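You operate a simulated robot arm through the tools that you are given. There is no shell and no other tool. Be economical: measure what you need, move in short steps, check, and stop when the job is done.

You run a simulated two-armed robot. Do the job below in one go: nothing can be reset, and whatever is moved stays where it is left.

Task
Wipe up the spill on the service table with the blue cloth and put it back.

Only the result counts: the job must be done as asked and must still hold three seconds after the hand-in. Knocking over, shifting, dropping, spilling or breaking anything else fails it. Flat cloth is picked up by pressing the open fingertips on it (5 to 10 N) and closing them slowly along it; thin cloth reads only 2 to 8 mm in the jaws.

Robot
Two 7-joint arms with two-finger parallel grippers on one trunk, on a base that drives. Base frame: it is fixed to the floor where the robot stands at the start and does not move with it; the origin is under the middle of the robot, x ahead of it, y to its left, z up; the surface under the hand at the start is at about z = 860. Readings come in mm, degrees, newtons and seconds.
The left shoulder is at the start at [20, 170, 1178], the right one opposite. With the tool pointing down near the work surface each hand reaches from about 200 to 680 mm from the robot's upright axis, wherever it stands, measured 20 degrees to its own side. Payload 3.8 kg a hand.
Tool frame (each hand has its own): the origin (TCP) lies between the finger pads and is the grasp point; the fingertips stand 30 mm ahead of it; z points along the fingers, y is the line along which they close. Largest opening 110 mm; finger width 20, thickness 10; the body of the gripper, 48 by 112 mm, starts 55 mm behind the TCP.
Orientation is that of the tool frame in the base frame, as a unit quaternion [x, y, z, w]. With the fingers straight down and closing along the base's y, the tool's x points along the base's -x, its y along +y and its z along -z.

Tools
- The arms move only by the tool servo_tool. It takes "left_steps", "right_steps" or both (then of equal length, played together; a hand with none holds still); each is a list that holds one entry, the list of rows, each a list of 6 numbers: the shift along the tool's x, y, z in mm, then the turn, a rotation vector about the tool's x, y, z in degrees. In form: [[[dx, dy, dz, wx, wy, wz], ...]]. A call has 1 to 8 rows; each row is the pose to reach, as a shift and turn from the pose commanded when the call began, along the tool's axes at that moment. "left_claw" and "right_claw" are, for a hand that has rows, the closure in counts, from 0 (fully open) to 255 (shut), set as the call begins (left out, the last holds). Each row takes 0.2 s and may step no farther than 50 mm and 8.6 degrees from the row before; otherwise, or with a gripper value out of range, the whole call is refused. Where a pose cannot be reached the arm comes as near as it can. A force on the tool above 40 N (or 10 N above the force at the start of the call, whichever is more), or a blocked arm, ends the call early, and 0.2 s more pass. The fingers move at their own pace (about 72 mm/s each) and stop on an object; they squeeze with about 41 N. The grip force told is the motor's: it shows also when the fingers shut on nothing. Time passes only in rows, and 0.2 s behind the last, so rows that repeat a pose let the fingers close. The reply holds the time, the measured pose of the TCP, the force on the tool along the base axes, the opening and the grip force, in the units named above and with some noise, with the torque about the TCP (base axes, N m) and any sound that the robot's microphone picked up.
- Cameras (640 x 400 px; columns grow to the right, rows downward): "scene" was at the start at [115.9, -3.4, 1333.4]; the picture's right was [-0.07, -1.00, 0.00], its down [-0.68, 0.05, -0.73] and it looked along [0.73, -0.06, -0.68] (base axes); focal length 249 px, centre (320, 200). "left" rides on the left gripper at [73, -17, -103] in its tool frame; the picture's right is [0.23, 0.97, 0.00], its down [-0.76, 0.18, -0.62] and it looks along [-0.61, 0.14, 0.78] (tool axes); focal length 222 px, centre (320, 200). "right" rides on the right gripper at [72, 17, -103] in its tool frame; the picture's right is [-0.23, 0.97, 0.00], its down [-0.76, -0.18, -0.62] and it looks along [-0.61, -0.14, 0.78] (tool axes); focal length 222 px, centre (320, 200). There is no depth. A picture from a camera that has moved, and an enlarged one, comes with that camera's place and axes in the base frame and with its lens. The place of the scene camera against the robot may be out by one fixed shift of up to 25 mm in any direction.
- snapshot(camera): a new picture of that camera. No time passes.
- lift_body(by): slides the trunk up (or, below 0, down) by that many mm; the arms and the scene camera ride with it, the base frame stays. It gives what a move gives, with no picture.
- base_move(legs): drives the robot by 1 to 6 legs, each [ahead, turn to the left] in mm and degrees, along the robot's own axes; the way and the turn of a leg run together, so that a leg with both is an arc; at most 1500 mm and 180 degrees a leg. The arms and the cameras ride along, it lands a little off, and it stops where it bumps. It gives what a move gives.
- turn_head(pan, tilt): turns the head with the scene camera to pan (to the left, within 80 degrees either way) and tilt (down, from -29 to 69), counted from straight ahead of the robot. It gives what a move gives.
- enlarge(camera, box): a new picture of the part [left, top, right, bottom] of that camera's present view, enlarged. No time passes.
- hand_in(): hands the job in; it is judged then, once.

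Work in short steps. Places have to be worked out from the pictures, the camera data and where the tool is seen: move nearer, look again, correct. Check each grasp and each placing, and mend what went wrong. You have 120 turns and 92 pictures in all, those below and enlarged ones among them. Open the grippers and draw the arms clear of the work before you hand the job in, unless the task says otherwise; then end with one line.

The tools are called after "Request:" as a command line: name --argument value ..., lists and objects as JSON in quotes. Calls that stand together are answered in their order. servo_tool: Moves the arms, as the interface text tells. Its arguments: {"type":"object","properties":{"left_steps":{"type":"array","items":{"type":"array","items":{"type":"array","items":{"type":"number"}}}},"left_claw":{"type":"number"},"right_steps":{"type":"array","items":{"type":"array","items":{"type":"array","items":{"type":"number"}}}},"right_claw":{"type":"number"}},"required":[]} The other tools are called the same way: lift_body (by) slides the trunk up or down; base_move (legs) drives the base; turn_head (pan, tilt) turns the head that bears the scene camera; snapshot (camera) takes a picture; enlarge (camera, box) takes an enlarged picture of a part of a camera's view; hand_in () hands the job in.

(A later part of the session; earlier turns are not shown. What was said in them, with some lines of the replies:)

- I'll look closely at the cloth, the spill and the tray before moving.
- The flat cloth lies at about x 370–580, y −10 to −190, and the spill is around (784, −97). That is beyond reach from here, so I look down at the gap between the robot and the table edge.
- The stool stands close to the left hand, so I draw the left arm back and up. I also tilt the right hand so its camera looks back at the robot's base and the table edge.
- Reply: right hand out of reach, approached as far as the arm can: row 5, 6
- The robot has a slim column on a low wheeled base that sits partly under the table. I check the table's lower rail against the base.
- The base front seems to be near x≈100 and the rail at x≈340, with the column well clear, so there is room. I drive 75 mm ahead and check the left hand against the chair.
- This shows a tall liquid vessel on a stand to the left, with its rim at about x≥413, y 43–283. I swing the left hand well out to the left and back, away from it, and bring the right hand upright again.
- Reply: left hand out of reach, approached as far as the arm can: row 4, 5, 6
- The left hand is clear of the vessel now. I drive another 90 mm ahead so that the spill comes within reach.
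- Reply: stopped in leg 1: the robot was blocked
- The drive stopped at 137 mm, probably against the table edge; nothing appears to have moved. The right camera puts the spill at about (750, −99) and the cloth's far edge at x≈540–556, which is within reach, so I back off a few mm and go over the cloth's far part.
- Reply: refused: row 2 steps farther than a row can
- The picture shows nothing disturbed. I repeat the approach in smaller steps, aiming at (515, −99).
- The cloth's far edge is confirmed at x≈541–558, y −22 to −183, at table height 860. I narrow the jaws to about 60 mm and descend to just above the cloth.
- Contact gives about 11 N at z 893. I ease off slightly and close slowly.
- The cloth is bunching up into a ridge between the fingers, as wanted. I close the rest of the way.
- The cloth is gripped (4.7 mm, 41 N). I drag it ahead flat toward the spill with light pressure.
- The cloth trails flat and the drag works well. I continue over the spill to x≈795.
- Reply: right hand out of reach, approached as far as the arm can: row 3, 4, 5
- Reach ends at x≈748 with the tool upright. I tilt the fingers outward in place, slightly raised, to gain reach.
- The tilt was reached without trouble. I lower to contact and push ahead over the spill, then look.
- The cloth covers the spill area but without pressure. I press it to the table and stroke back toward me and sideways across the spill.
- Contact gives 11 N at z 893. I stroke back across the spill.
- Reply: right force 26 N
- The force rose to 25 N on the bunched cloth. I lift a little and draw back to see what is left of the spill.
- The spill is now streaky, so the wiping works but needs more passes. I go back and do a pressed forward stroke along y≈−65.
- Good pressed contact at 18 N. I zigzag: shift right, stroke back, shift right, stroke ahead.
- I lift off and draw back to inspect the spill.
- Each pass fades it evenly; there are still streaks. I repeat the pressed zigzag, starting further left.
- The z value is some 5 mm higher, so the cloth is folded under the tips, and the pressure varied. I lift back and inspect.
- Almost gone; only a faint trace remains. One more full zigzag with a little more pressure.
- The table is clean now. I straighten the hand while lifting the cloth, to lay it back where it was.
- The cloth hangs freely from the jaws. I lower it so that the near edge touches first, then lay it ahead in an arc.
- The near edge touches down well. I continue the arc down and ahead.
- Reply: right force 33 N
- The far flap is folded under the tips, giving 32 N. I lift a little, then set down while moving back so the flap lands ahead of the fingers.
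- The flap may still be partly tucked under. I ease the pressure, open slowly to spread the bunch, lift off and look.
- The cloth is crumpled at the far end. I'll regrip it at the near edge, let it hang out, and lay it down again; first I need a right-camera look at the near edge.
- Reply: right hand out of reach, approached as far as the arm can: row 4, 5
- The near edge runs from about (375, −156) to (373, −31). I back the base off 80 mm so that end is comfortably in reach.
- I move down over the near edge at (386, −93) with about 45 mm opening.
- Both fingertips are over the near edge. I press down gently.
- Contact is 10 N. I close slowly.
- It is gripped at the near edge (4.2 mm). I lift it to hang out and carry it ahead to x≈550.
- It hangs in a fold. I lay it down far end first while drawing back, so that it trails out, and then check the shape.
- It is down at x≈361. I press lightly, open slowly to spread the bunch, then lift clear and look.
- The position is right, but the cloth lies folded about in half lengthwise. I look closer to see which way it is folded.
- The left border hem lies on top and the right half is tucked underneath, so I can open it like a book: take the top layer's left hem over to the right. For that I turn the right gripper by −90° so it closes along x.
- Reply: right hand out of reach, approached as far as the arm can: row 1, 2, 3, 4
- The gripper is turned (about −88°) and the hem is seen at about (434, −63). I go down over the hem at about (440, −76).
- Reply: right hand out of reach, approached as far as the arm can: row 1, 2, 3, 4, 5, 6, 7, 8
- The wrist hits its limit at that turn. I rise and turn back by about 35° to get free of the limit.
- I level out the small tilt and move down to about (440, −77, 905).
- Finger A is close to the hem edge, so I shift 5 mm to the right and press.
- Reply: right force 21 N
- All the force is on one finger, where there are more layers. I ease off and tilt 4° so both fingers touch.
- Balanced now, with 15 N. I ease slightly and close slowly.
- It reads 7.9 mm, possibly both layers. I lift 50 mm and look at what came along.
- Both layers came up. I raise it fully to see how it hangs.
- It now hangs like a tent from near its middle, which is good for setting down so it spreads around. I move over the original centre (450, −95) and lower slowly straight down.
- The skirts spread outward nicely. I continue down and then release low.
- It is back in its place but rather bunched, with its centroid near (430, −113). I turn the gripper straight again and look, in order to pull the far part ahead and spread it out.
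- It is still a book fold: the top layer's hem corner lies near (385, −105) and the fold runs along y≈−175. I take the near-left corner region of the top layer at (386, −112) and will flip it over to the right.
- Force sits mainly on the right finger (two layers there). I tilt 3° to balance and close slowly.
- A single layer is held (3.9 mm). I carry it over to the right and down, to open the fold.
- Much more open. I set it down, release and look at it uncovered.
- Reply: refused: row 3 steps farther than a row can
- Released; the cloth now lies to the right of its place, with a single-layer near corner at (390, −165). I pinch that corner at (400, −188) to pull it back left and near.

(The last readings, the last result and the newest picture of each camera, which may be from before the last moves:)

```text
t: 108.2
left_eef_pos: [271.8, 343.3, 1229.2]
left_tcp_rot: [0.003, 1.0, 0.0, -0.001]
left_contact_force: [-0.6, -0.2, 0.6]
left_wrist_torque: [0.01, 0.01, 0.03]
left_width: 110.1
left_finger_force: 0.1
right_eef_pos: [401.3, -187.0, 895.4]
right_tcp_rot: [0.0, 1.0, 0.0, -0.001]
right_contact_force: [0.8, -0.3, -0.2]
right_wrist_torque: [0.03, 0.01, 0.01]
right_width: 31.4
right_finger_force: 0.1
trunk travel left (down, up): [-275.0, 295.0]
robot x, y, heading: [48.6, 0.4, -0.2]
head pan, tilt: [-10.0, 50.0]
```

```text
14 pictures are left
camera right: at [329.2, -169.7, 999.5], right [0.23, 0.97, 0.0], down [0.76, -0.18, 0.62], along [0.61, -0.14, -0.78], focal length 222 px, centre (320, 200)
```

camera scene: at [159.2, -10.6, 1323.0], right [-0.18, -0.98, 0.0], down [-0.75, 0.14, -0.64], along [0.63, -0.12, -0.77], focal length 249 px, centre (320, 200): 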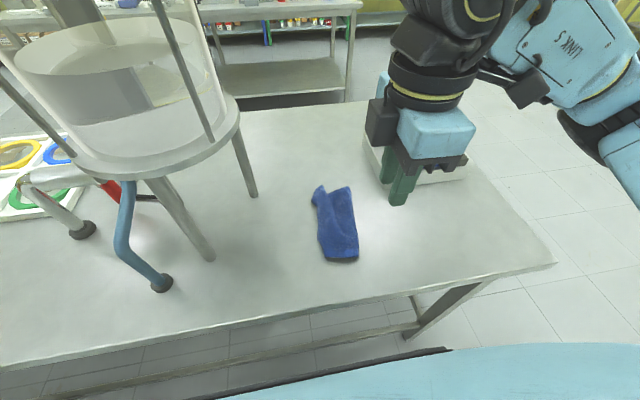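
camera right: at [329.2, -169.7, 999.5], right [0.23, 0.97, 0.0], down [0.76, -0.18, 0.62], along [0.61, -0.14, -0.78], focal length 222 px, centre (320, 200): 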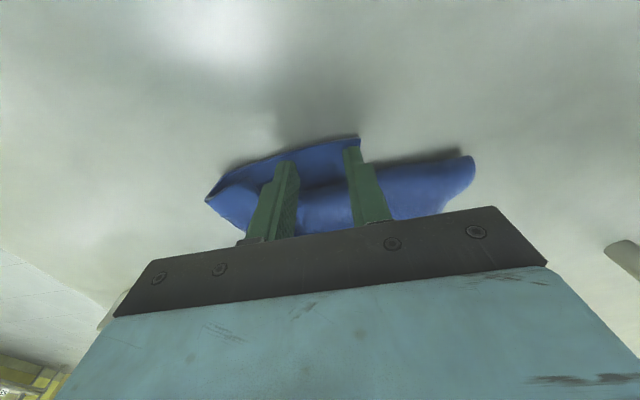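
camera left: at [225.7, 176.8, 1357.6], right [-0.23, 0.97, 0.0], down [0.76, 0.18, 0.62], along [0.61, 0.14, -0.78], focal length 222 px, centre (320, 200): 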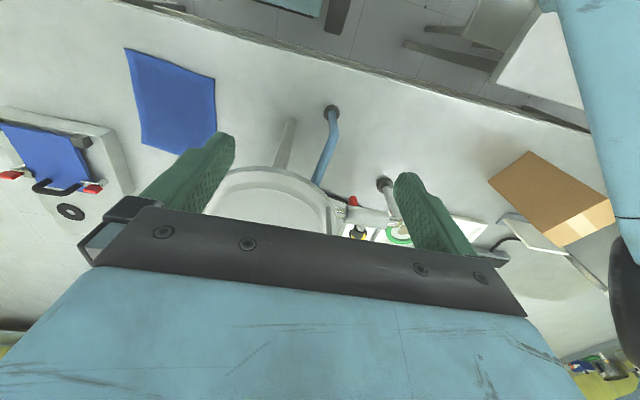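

Fingers sit on the near corner piece. I shift 4 mm right, press to contact and close slowly.

Request:
servo_tool --right_steps '[[[0, -4, 1.5, 0, 0, 0], [0, -4, 2.8, 0, 0, 0], [0, -4, 2.8, 0, 0, 0]]]'

Request:
servo_tool --right_steps '[[[0, 0, 0, 0, 0, 0], [0, 0, 0, 0, 0, 0]]]' --right_claw 205

Request:
servo_tool --right_steps '[[[0, 0, 0, 0, 0, 0], [0, 0, 0, 0, 0, 0]]]' --right_claw 228

Request:
servo_tool --right_steps '[[[0, 0, 0, 0, 0, 0], [0, 0, 0, 0, 0, 0], [0, 0, 0, 0, 0, 0]]]' --right_claw 255

```text
t: 109.0
left_eef_pos: [272.2, 344.4, 1229.6]
left_tcp_rot: [0.003, 1.0, 0.0, -0.001]
left_contact_force: [0.3, -0.2, 0.4]
left_wrist_torque: [0.02, -0.01, -0.05]
left_width: 110.4
left_finger_force: 0.1
right_eef_pos: [401.8, -191.1, 894.4]
right_tcp_rot: [0.0, 1.0, 0.0, -0.001]
right_contact_force: [0.4, 0.1, 3.7]
right_wrist_torque: [-0.02, 0.0, 0.02]
right_width: 31.6
right_finger_force: 0.1
trunk travel left (down, up): [-275.0, 295.0]
robot x, y, heading: [53.2, 2.3, -0.3]
head pan, tilt: [-10.0, 50.0]
```

```text
t: 109.6
left_eef_pos: [272.4, 344.5, 1227.4]
left_tcp_rot: [0.003, 1.0, 0.0, -0.001]
left_contact_force: [0.2, 0.4, 0.0]
left_wrist_torque: [-0.03, 0.01, 0.0]
left_width: 109.9
left_finger_force: 0.1
right_eef_pos: [401.0, -192.5, 892.9]
right_tcp_rot: [0.0, 1.0, -0.001, 0.0]
right_contact_force: [1.5, -0.3, 5.4]
right_wrist_torque: [-0.02, -0.01, 0.04]
right_width: 21.3
right_finger_force: 0.0
trunk travel left (down, up): [-275.0, 295.0]
robot x, y, heading: [46.8, -1.5, -0.4]
head pan, tilt: [-10.0, 50.0]
```

```text
t: 110.2
left_eef_pos: [270.9, 343.9, 1228.7]
left_tcp_rot: [0.002, 1.0, 0.0, -0.001]
left_contact_force: [0.3, 0.9, -0.1]
left_wrist_torque: [-0.03, -0.04, 0.02]
left_width: 110.0
left_finger_force: 0.1
right_eef_pos: [400.8, -190.6, 894.3]
right_tcp_rot: [-0.001, 1.0, -0.001, 0.001]
right_contact_force: [0.2, -0.3, 5.1]
right_wrist_torque: [0.01, -0.02, -0.01]
right_width: 11.1
right_finger_force: 0.0
trunk travel left (down, up): [-275.0, 295.0]
robot x, y, heading: [49.8, 0.4, -0.5]
head pan, tilt: [-10.0, 50.0]
```

```text
t: 111.0
left_eef_pos: [272.0, 343.7, 1228.1]
left_tcp_rot: [0.003, 1.0, -0.001, -0.001]
left_contact_force: [-0.5, -0.2, 0.3]
left_wrist_torque: [-0.02, 0.03, 0.0]
left_width: 110.0
left_finger_force: 0.1
right_eef_pos: [400.9, -191.9, 893.8]
right_tcp_rot: [0.0, 1.0, -0.001, 0.0]
right_contact_force: [0.8, -0.9, 4.6]
right_wrist_torque: [-0.01, 0.0, 0.0]
right_width: 3.4
right_finger_force: 41.0
trunk travel left (down, up): [-275.0, 295.0]
robot x, y, heading: [48.3, 1.8, -0.6]
head pan, tilt: [-10.0, 50.0]
```

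A single layer is held (3.4 mm). I drag it near and left, low over the table.

Request:
servo_tool --right_steps '[[[15, 5, -6, 0, 0, 0], [35, 15, -6, 0, 0, 0], [45, 35, -6, 0, 0, 0], [45, 60, -6, 0, 0, 0], [45, 85, -6, 0, 0, 0], [45, 110, -6, 0, 0, 0]]]'

Request:
enlarge --camera "scene" --box '[270, 150, 450, 280]'

```text
t: 112.4
left_eef_pos: [272.1, 344.0, 1227.6]
left_tcp_rot: [0.002, 1.0, 0.0, -0.001]
left_contact_force: [-0.5, -0.1, 0.1]
left_wrist_torque: [-0.01, -0.01, -0.01]
left_width: 110.0
left_finger_force: 0.3
right_eef_pos: [354.2, -79.4, 899.1]
right_tcp_rot: [0.0, 1.0, -0.001, 0.0]
right_contact_force: [-0.8, -0.1, 0.2]
right_wrist_torque: [0.0, -0.01, 0.0]
right_width: 3.5
right_finger_force: 41.1
trunk travel left (down, up): [-275.0, 295.0]
robot x, y, heading: [48.3, -1.5, -0.4]
head pan, tilt: [-10.0, 50.0]
```

```text
3.08 times, centred on (360, 215) of scene
camera zoom: at [157.6, -10.0, 1323.1], right [-0.18, -0.98, 0.0], down [-0.75, 0.14, -0.64], along [0.63, -0.12, -0.77], focal length 765 px, centre (197, 154)
```

zoom: 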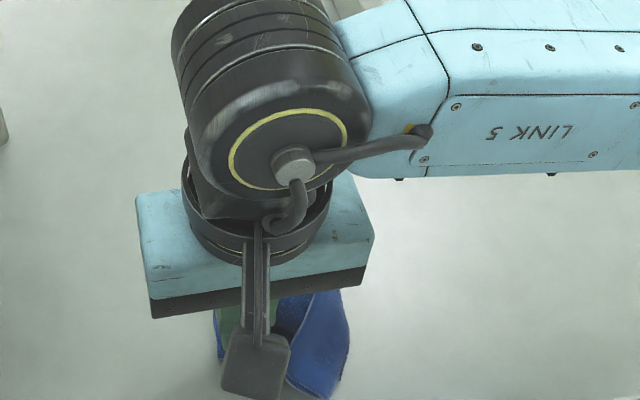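

The arm hides it. I set it down, open slowly, and move clear to look.

Request:
servo_tool --right_steps '[[[0, 0, 5, 0, 0, 0], [0, 0, 5, 0, 0, 0], [0, 0, 5, 0, 0, 0]]]' --right_claw 200

Request:
servo_tool --right_steps '[[[0, 0, -30, 0, 0, 0], [0, 0, -70, 0, 0, 0], [0, -30, -105, 0, 0, 0], [0, -70, -130, 0, 0, 0], [0, -110, -150, 0, 0, 0], [-20, -150, -160, 0, 0, 0]]]'

Request:
enlarge --camera "scene" --box '[270, 150, 430, 270]'

```text
t: 113.2
left_eef_pos: [271.3, 343.8, 1229.0]
left_tcp_rot: [0.003, 1.0, 0.0, -0.001]
left_contact_force: [-0.3, -0.6, -0.4]
left_wrist_torque: [-0.04, -0.01, 0.02]
left_width: 110.1
left_finger_force: 0.0
right_eef_pos: [354.0, -80.5, 895.3]
right_tcp_rot: [0.0, 1.0, -0.001, 0.0]
right_contact_force: [0.2, -0.7, 1.1]
right_wrist_torque: [-0.01, 0.01, -0.03]
right_width: 23.6
right_finger_force: 0.1
trunk travel left (down, up): [-275.0, 295.0]
robot x, y, heading: [42.7, 0.4, -0.3]
head pan, tilt: [-10.0, 50.0]
```

```text
t: 114.6
left_eef_pos: [272.1, 343.7, 1228.9]
left_tcp_rot: [0.002, 1.0, 0.0, -0.001]
left_contact_force: [0.7, -0.5, 0.2]
left_wrist_torque: [0.01, 0.0, -0.03]
left_width: 109.9
left_finger_force: 0.0
right_eef_pos: [376.7, -235.2, 1054.9]
right_tcp_rot: [-0.001, 1.0, 0.0, -0.001]
right_contact_force: [0.5, 1.0, -0.4]
right_wrist_torque: [-0.01, 0.02, -0.03]
right_width: 24.0
right_finger_force: 0.0
trunk travel left (down, up): [-275.0, 295.0]
robot x, y, heading: [50.3, -0.9, -0.5]
head pan, tilt: [-10.0, 50.0]
```

```text
3.33 times, centred on (350, 210) of scene
camera zoom: at [157.7, -11.1, 1323.1], right [-0.18, -0.98, 0.0], down [-0.75, 0.14, -0.64], along [0.63, -0.12, -0.77], focal length 829 px, centre (220, 167)
```

zoom: 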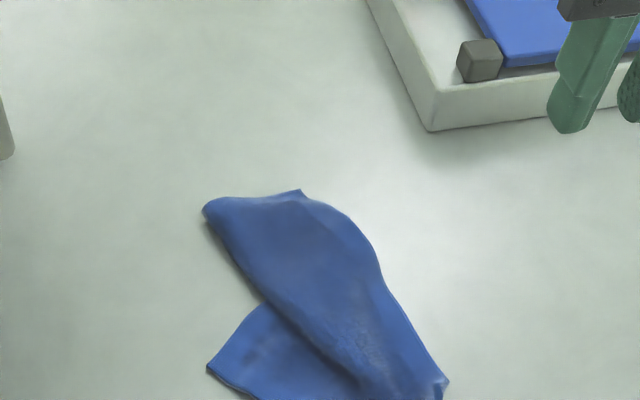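

Better again. I take one view shifted lower to see the near part.

Request:
enlarge --camera "scene" --box '[290, 180, 410, 300]'

```text
3.33 times, centred on (350, 240) of scene
camera zoom: at [157.7, -11.1, 1323.1], right [-0.18, -0.98, 0.0], down [-0.75, 0.14, -0.64], along [0.63, -0.12, -0.77], focal length 829 px, centre (220, 67)
```

zoom: 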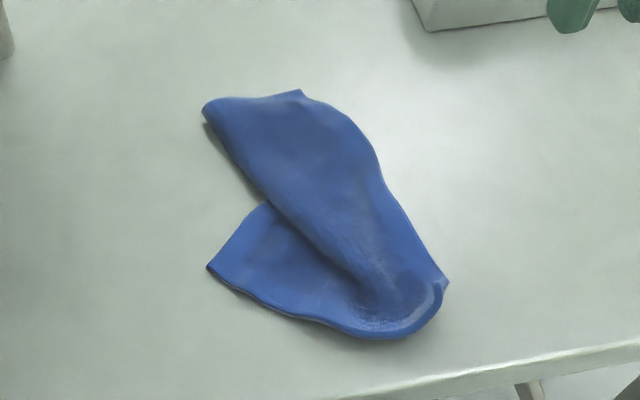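

The cloth's middle is now near (400, −110), about 50 mm too near. I pinch its far edge at (462, −108) and pull it ahead to stretch and recentre it.

Request:
servo_tool --right_steps '[[[-20, 30, 10, 0, 0, 0], [-40, 60, 30, 0, 0, 0], [-60, 90, 55, 0, 0, 0], [-85, 127, 70, 0, 0, 0], [-85, 127, 110, 0, 0, 0], [-85, 127, 145, 0, 0, 0], [-85, 127, 152, 0, 0, 0]]]' --right_claw 178

Request:
servo_tool --right_steps '[[[0, 0, 3, 0, 0, 0], [0, 0, 5.5, 0, 0, 0], [0, 0, 7.5, 0, 0, 0], [0, 0, 7.5, 0, 0, 0]]]'

Request:
snapshot --camera "right"

```text
t: 116.2
left_eef_pos: [272.1, 343.5, 1228.6]
left_tcp_rot: [0.003, 1.0, 0.0, 0.0]
left_contact_force: [-0.5, 0.4, -0.2]
left_wrist_torque: [0.01, 0.0, 0.0]
left_width: 109.9
left_finger_force: 0.2
right_eef_pos: [461.8, -104.1, 901.3]
right_tcp_rot: [0.001, 1.0, 0.0, 0.0]
right_contact_force: [0.1, 0.1, 0.3]
right_wrist_torque: [0.0, -0.03, 0.01]
right_width: 33.3
right_finger_force: 0.0
trunk travel left (down, up): [-275.0, 295.0]
robot x, y, heading: [51.2, 0.0, -0.5]
head pan, tilt: [-10.0, 50.0]
```

```text
t: 117.2
left_eef_pos: [271.3, 343.5, 1229.5]
left_tcp_rot: [0.002, 1.0, -0.001, 0.0]
left_contact_force: [-0.2, 0.3, 0.4]
left_wrist_torque: [0.02, 0.0, -0.02]
left_width: 109.9
left_finger_force: 0.0
right_eef_pos: [461.3, -104.6, 897.4]
right_tcp_rot: [0.0, 1.0, 0.0, 0.002]
right_contact_force: [0.2, -2.3, 18.2]
right_wrist_torque: [-0.13, 0.05, -0.03]
right_width: 32.6
right_finger_force: 0.1
trunk travel left (down, up): [-275.0, 295.0]
robot x, y, heading: [47.3, 0.3, -0.4]
head pan, tilt: [-10.0, 50.0]
```

```text
10 pictures are left
camera right: at [388.7, -88.0, 1000.0], right [0.23, 0.97, 0.0], down [0.76, -0.18, 0.63], along [0.61, -0.14, -0.78], focal length 222 px, centre (320, 200)
```

right: 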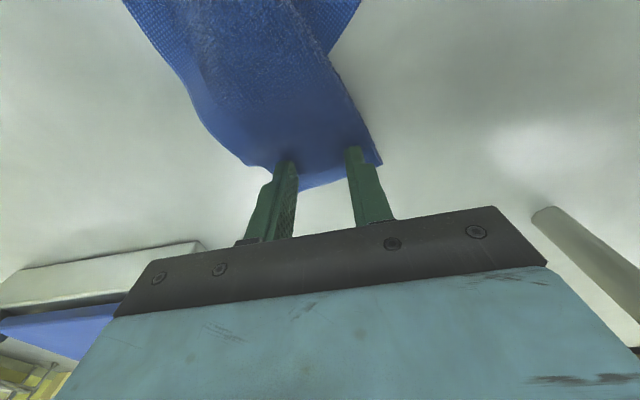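

Both fingers sit at the far edge. I ease off, close slowly, and drag it 65 mm ahead and a little left.

Request:
servo_tool --right_steps '[[[0, 0, -1.2, 0, 0, 0], [0, 0, -1.2, 0, 0, 0]]]' --right_claw 205

Request:
servo_tool --right_steps '[[[0, 0, 0, 0, 0, 0], [0, 0, 0, 0, 0, 0]]]' --right_claw 228

Request:
servo_tool --right_steps '[[[0, 0, 0, 0, 0, 0], [0, 0, 0, 0, 0, 0], [0, 0, 0, 0, 0, 0]]]' --right_claw 255

Request:
servo_tool --right_steps '[[[-10, 2, -4, 0, 0, 0], [-25, 6, -4, 0, 0, 0], [-40, 10, -4, 0, 0, 0], [-55, 13, -4, 0, 0, 0], [-68, 16, -4, 0, 0, 0], [-68, 16, -1, 0, 0, 0]]]'

Request:
servo_tool --right_steps '[[[0, 0, 0, 0, 0, 0], [0, 0, 0, 0, 0, 0], [0, 0, 0, 0, 0, 0]]]' --right_claw 185

Request:
servo_tool --right_steps '[[[0, 0, -30, 0, 0, 0], [0, 0, -70, 0, 0, 0], [0, -20, -110, 0, 0, 0], [0, -60, -130, 0, 0, 0], [0, -100, -150, 0, 0, 0], [0, -145, -160, 0, 0, 0], [0, -185, -165, 0, 0, 0]]]'

Request:
enlarge --camera "scene" --box '[270, 150, 430, 290]'

```text
t: 117.8
left_eef_pos: [272.8, 344.6, 1228.7]
left_tcp_rot: [0.002, 1.0, 0.0, -0.001]
left_contact_force: [0.5, 0.8, -0.1]
left_wrist_torque: [0.0, 0.0, 0.01]
left_width: 109.6
left_finger_force: 0.2
right_eef_pos: [461.0, -103.9, 895.4]
right_tcp_rot: [0.0, 1.0, 0.0, 0.001]
right_contact_force: [4.0, -0.1, 16.9]
right_wrist_torque: [-0.02, -0.09, 0.01]
right_width: 22.3
right_finger_force: 0.7
trunk travel left (down, up): [-275.0, 295.0]
robot x, y, heading: [50.0, 1.5, -0.3]
head pan, tilt: [-10.0, 50.0]
```

```text
t: 118.4
left_eef_pos: [272.1, 344.1, 1229.5]
left_tcp_rot: [0.002, 1.0, 0.0, 0.001]
left_contact_force: [0.6, 0.3, 1.2]
left_wrist_torque: [0.02, -0.04, 0.0]
left_width: 109.9
left_finger_force: 0.1
right_eef_pos: [459.4, -103.9, 896.8]
right_tcp_rot: [0.0, 1.0, 0.0, -0.001]
right_contact_force: [0.1, 0.4, 19.7]
right_wrist_torque: [0.0, 0.05, -0.01]
right_width: 12.8
right_finger_force: 1.1
trunk travel left (down, up): [-275.0, 295.0]
robot x, y, heading: [46.2, 2.3, -0.2]
head pan, tilt: [-10.0, 50.0]
```

```text
t: 119.2
left_eef_pos: [272.4, 343.8, 1229.0]
left_tcp_rot: [0.002, 1.0, 0.0, -0.001]
left_contact_force: [-0.2, 0.6, 0.3]
left_wrist_torque: [0.0, 0.03, -0.02]
left_width: 110.2
left_finger_force: 0.0
right_eef_pos: [460.4, -103.7, 897.5]
right_tcp_rot: [0.001, 1.0, 0.0, 0.001]
right_contact_force: [1.8, 0.8, 21.5]
right_wrist_torque: [0.0, 0.04, -0.01]
right_width: 6.6
right_finger_force: 40.6
trunk travel left (down, up): [-275.0, 295.0]
robot x, y, heading: [51.4, -0.8, -0.5]
head pan, tilt: [-10.0, 50.0]
```

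```text
t: 120.6
left_eef_pos: [270.5, 345.2, 1228.6]
left_tcp_rot: [0.004, 1.0, 0.0, -0.001]
left_contact_force: [-0.2, -0.2, 0.4]
left_wrist_torque: [0.01, -0.01, -0.04]
left_width: 110.1
left_finger_force: 0.0
right_eef_pos: [529.1, -87.8, 899.5]
right_tcp_rot: [0.001, 1.0, 0.0, 0.001]
right_contact_force: [-0.6, -0.6, 5.5]
right_wrist_torque: [-0.06, 0.07, 0.04]
right_width: 5.7
right_finger_force: 40.9
trunk travel left (down, up): [-275.0, 295.0]
robot x, y, heading: [48.1, 0.4, -0.5]
head pan, tilt: [-10.0, 50.0]
```

```text
t: 121.4
left_eef_pos: [272.1, 344.8, 1229.5]
left_tcp_rot: [0.002, 1.0, -0.001, 0.0]
left_contact_force: [0.7, -0.4, 0.1]
left_wrist_torque: [-0.01, -0.01, 0.01]
left_width: 109.9
left_finger_force: 0.0
right_eef_pos: [528.9, -87.7, 897.7]
right_tcp_rot: [0.0, 1.0, 0.0, 0.0]
right_contact_force: [0.5, 1.0, 3.6]
right_wrist_torque: [0.04, -0.01, 0.0]
right_width: 29.1
right_finger_force: 0.1
trunk travel left (down, up): [-275.0, 295.0]
robot x, y, heading: [47.4, -0.7, -0.8]
head pan, tilt: [-10.0, 50.0]
```

```text
t: 123.0
left_eef_pos: [271.0, 344.1, 1228.6]
left_tcp_rot: [0.003, 1.0, 0.0, -0.001]
left_contact_force: [0.0, 0.4, -0.3]
left_wrist_torque: [0.0, 0.0, 0.03]
left_width: 110.1
left_finger_force: 0.0
right_eef_pos: [527.6, -274.1, 1067.7]
right_tcp_rot: [0.0, 1.0, 0.0, 0.001]
right_contact_force: [-0.2, 0.0, 0.7]
right_wrist_torque: [0.01, -0.01, 0.02]
right_width: 30.5
right_finger_force: 0.1
trunk travel left (down, up): [-275.0, 295.0]
robot x, y, heading: [43.9, 3.5, -0.4]
head pan, tilt: [-10.0, 50.0]
```

```text
2.86 times, centred on (350, 220) of scene
camera zoom: at [157.2, -11.2, 1323.2], right [-0.18, -0.98, 0.0], down [-0.75, 0.14, -0.64], along [0.63, -0.12, -0.77], focal length 711 px, centre (234, 143)
```

zoom: 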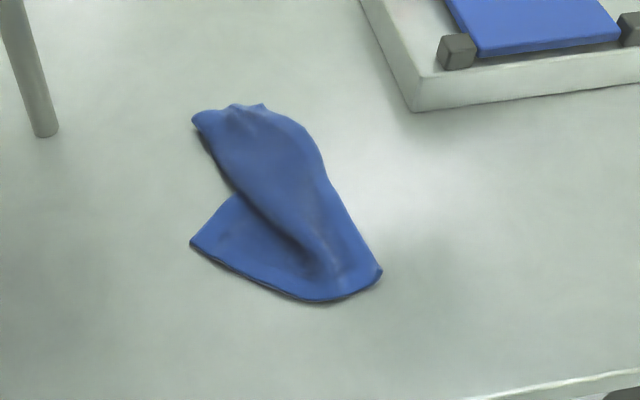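

The cloth now spans x≈365–550, y≈−34 to −167, centred at about (450, −98), which is its original place. I open the hand fully, draw it clear and take a final look.

Request:
servo_tool --right_steps '[[[20, -10, -20, 0, 0, 0], [55, -20, -40, 0, 0, 0], [90, -30, -60, 0, 0, 0], [120, -35, -60, 0, 0, 0], [120, -35, -60, 0, 0, 0]]]' --right_claw 0

Request:
snapshot --camera "scene"

Request:
enlarge --camera "scene" --box '[250, 90, 410, 190]'

```text
t: 124.2
left_eef_pos: [272.5, 343.7, 1230.3]
left_tcp_rot: [0.002, 1.0, 0.0, 0.0]
left_contact_force: [-0.2, 0.1, 0.0]
left_wrist_torque: [-0.03, 0.01, 0.02]
left_width: 109.9
left_finger_force: 0.1
right_eef_pos: [410.3, -306.8, 1124.4]
right_tcp_rot: [0.0, 1.0, 0.0, 0.0]
right_contact_force: [-1.0, 0.2, 0.0]
right_wrist_torque: [-0.02, 0.01, 0.0]
right_width: 110.0
right_finger_force: 0.0
trunk travel left (down, up): [-275.0, 295.0]
robot x, y, heading: [49.7, 3.5, -0.1]
head pan, tilt: [-10.0, 50.0]
```

```text
8 pictures are left
camera scene: at [157.8, -10.4, 1323.1], right [-0.18, -0.98, 0.0], down [-0.75, 0.14, -0.64], along [0.63, -0.12, -0.77], focal length 249 px, centre (320, 200)
```

scene: 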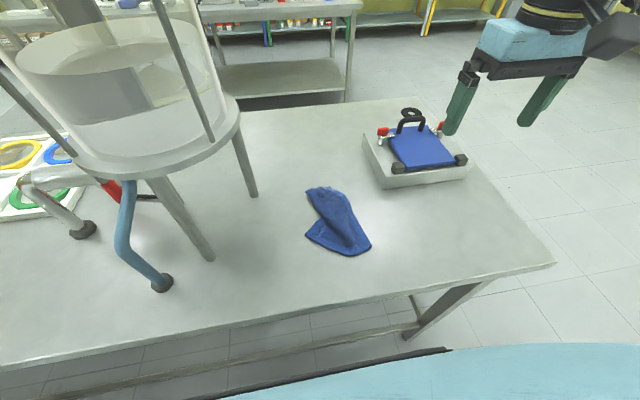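

```text
4.00 times, centred on (330, 140) of scene
camera zoom: at [157.8, -10.4, 1323.1], right [-0.18, -0.98, 0.0], down [-0.75, 0.14, -0.64], along [0.63, -0.12, -0.77], focal length 995 px, centre (280, 440)
```

zoom: 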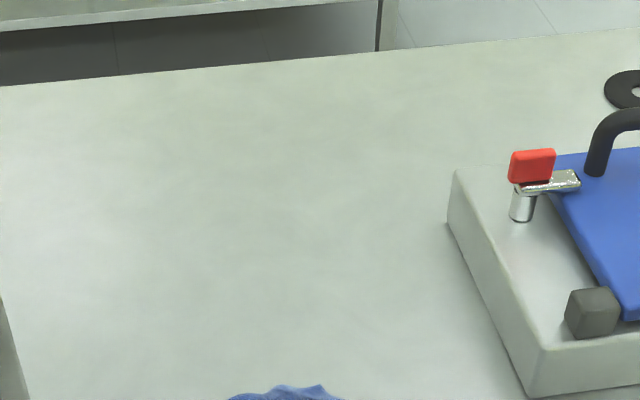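

The final pictures show no trace of the spill, the cloth back in its place, the tray, ring and vessel undisturbed, and both hands open and clear. I hand the job in.

Request:
hand_in

```text
The job is handed in.
```

I wiped up the spill (no trace in the last pictures) and put the blue cloth back at its original spot, though it lies partly folded rather than flat; on the way in, the base bumped something, probably the table edge, with no visible shift.
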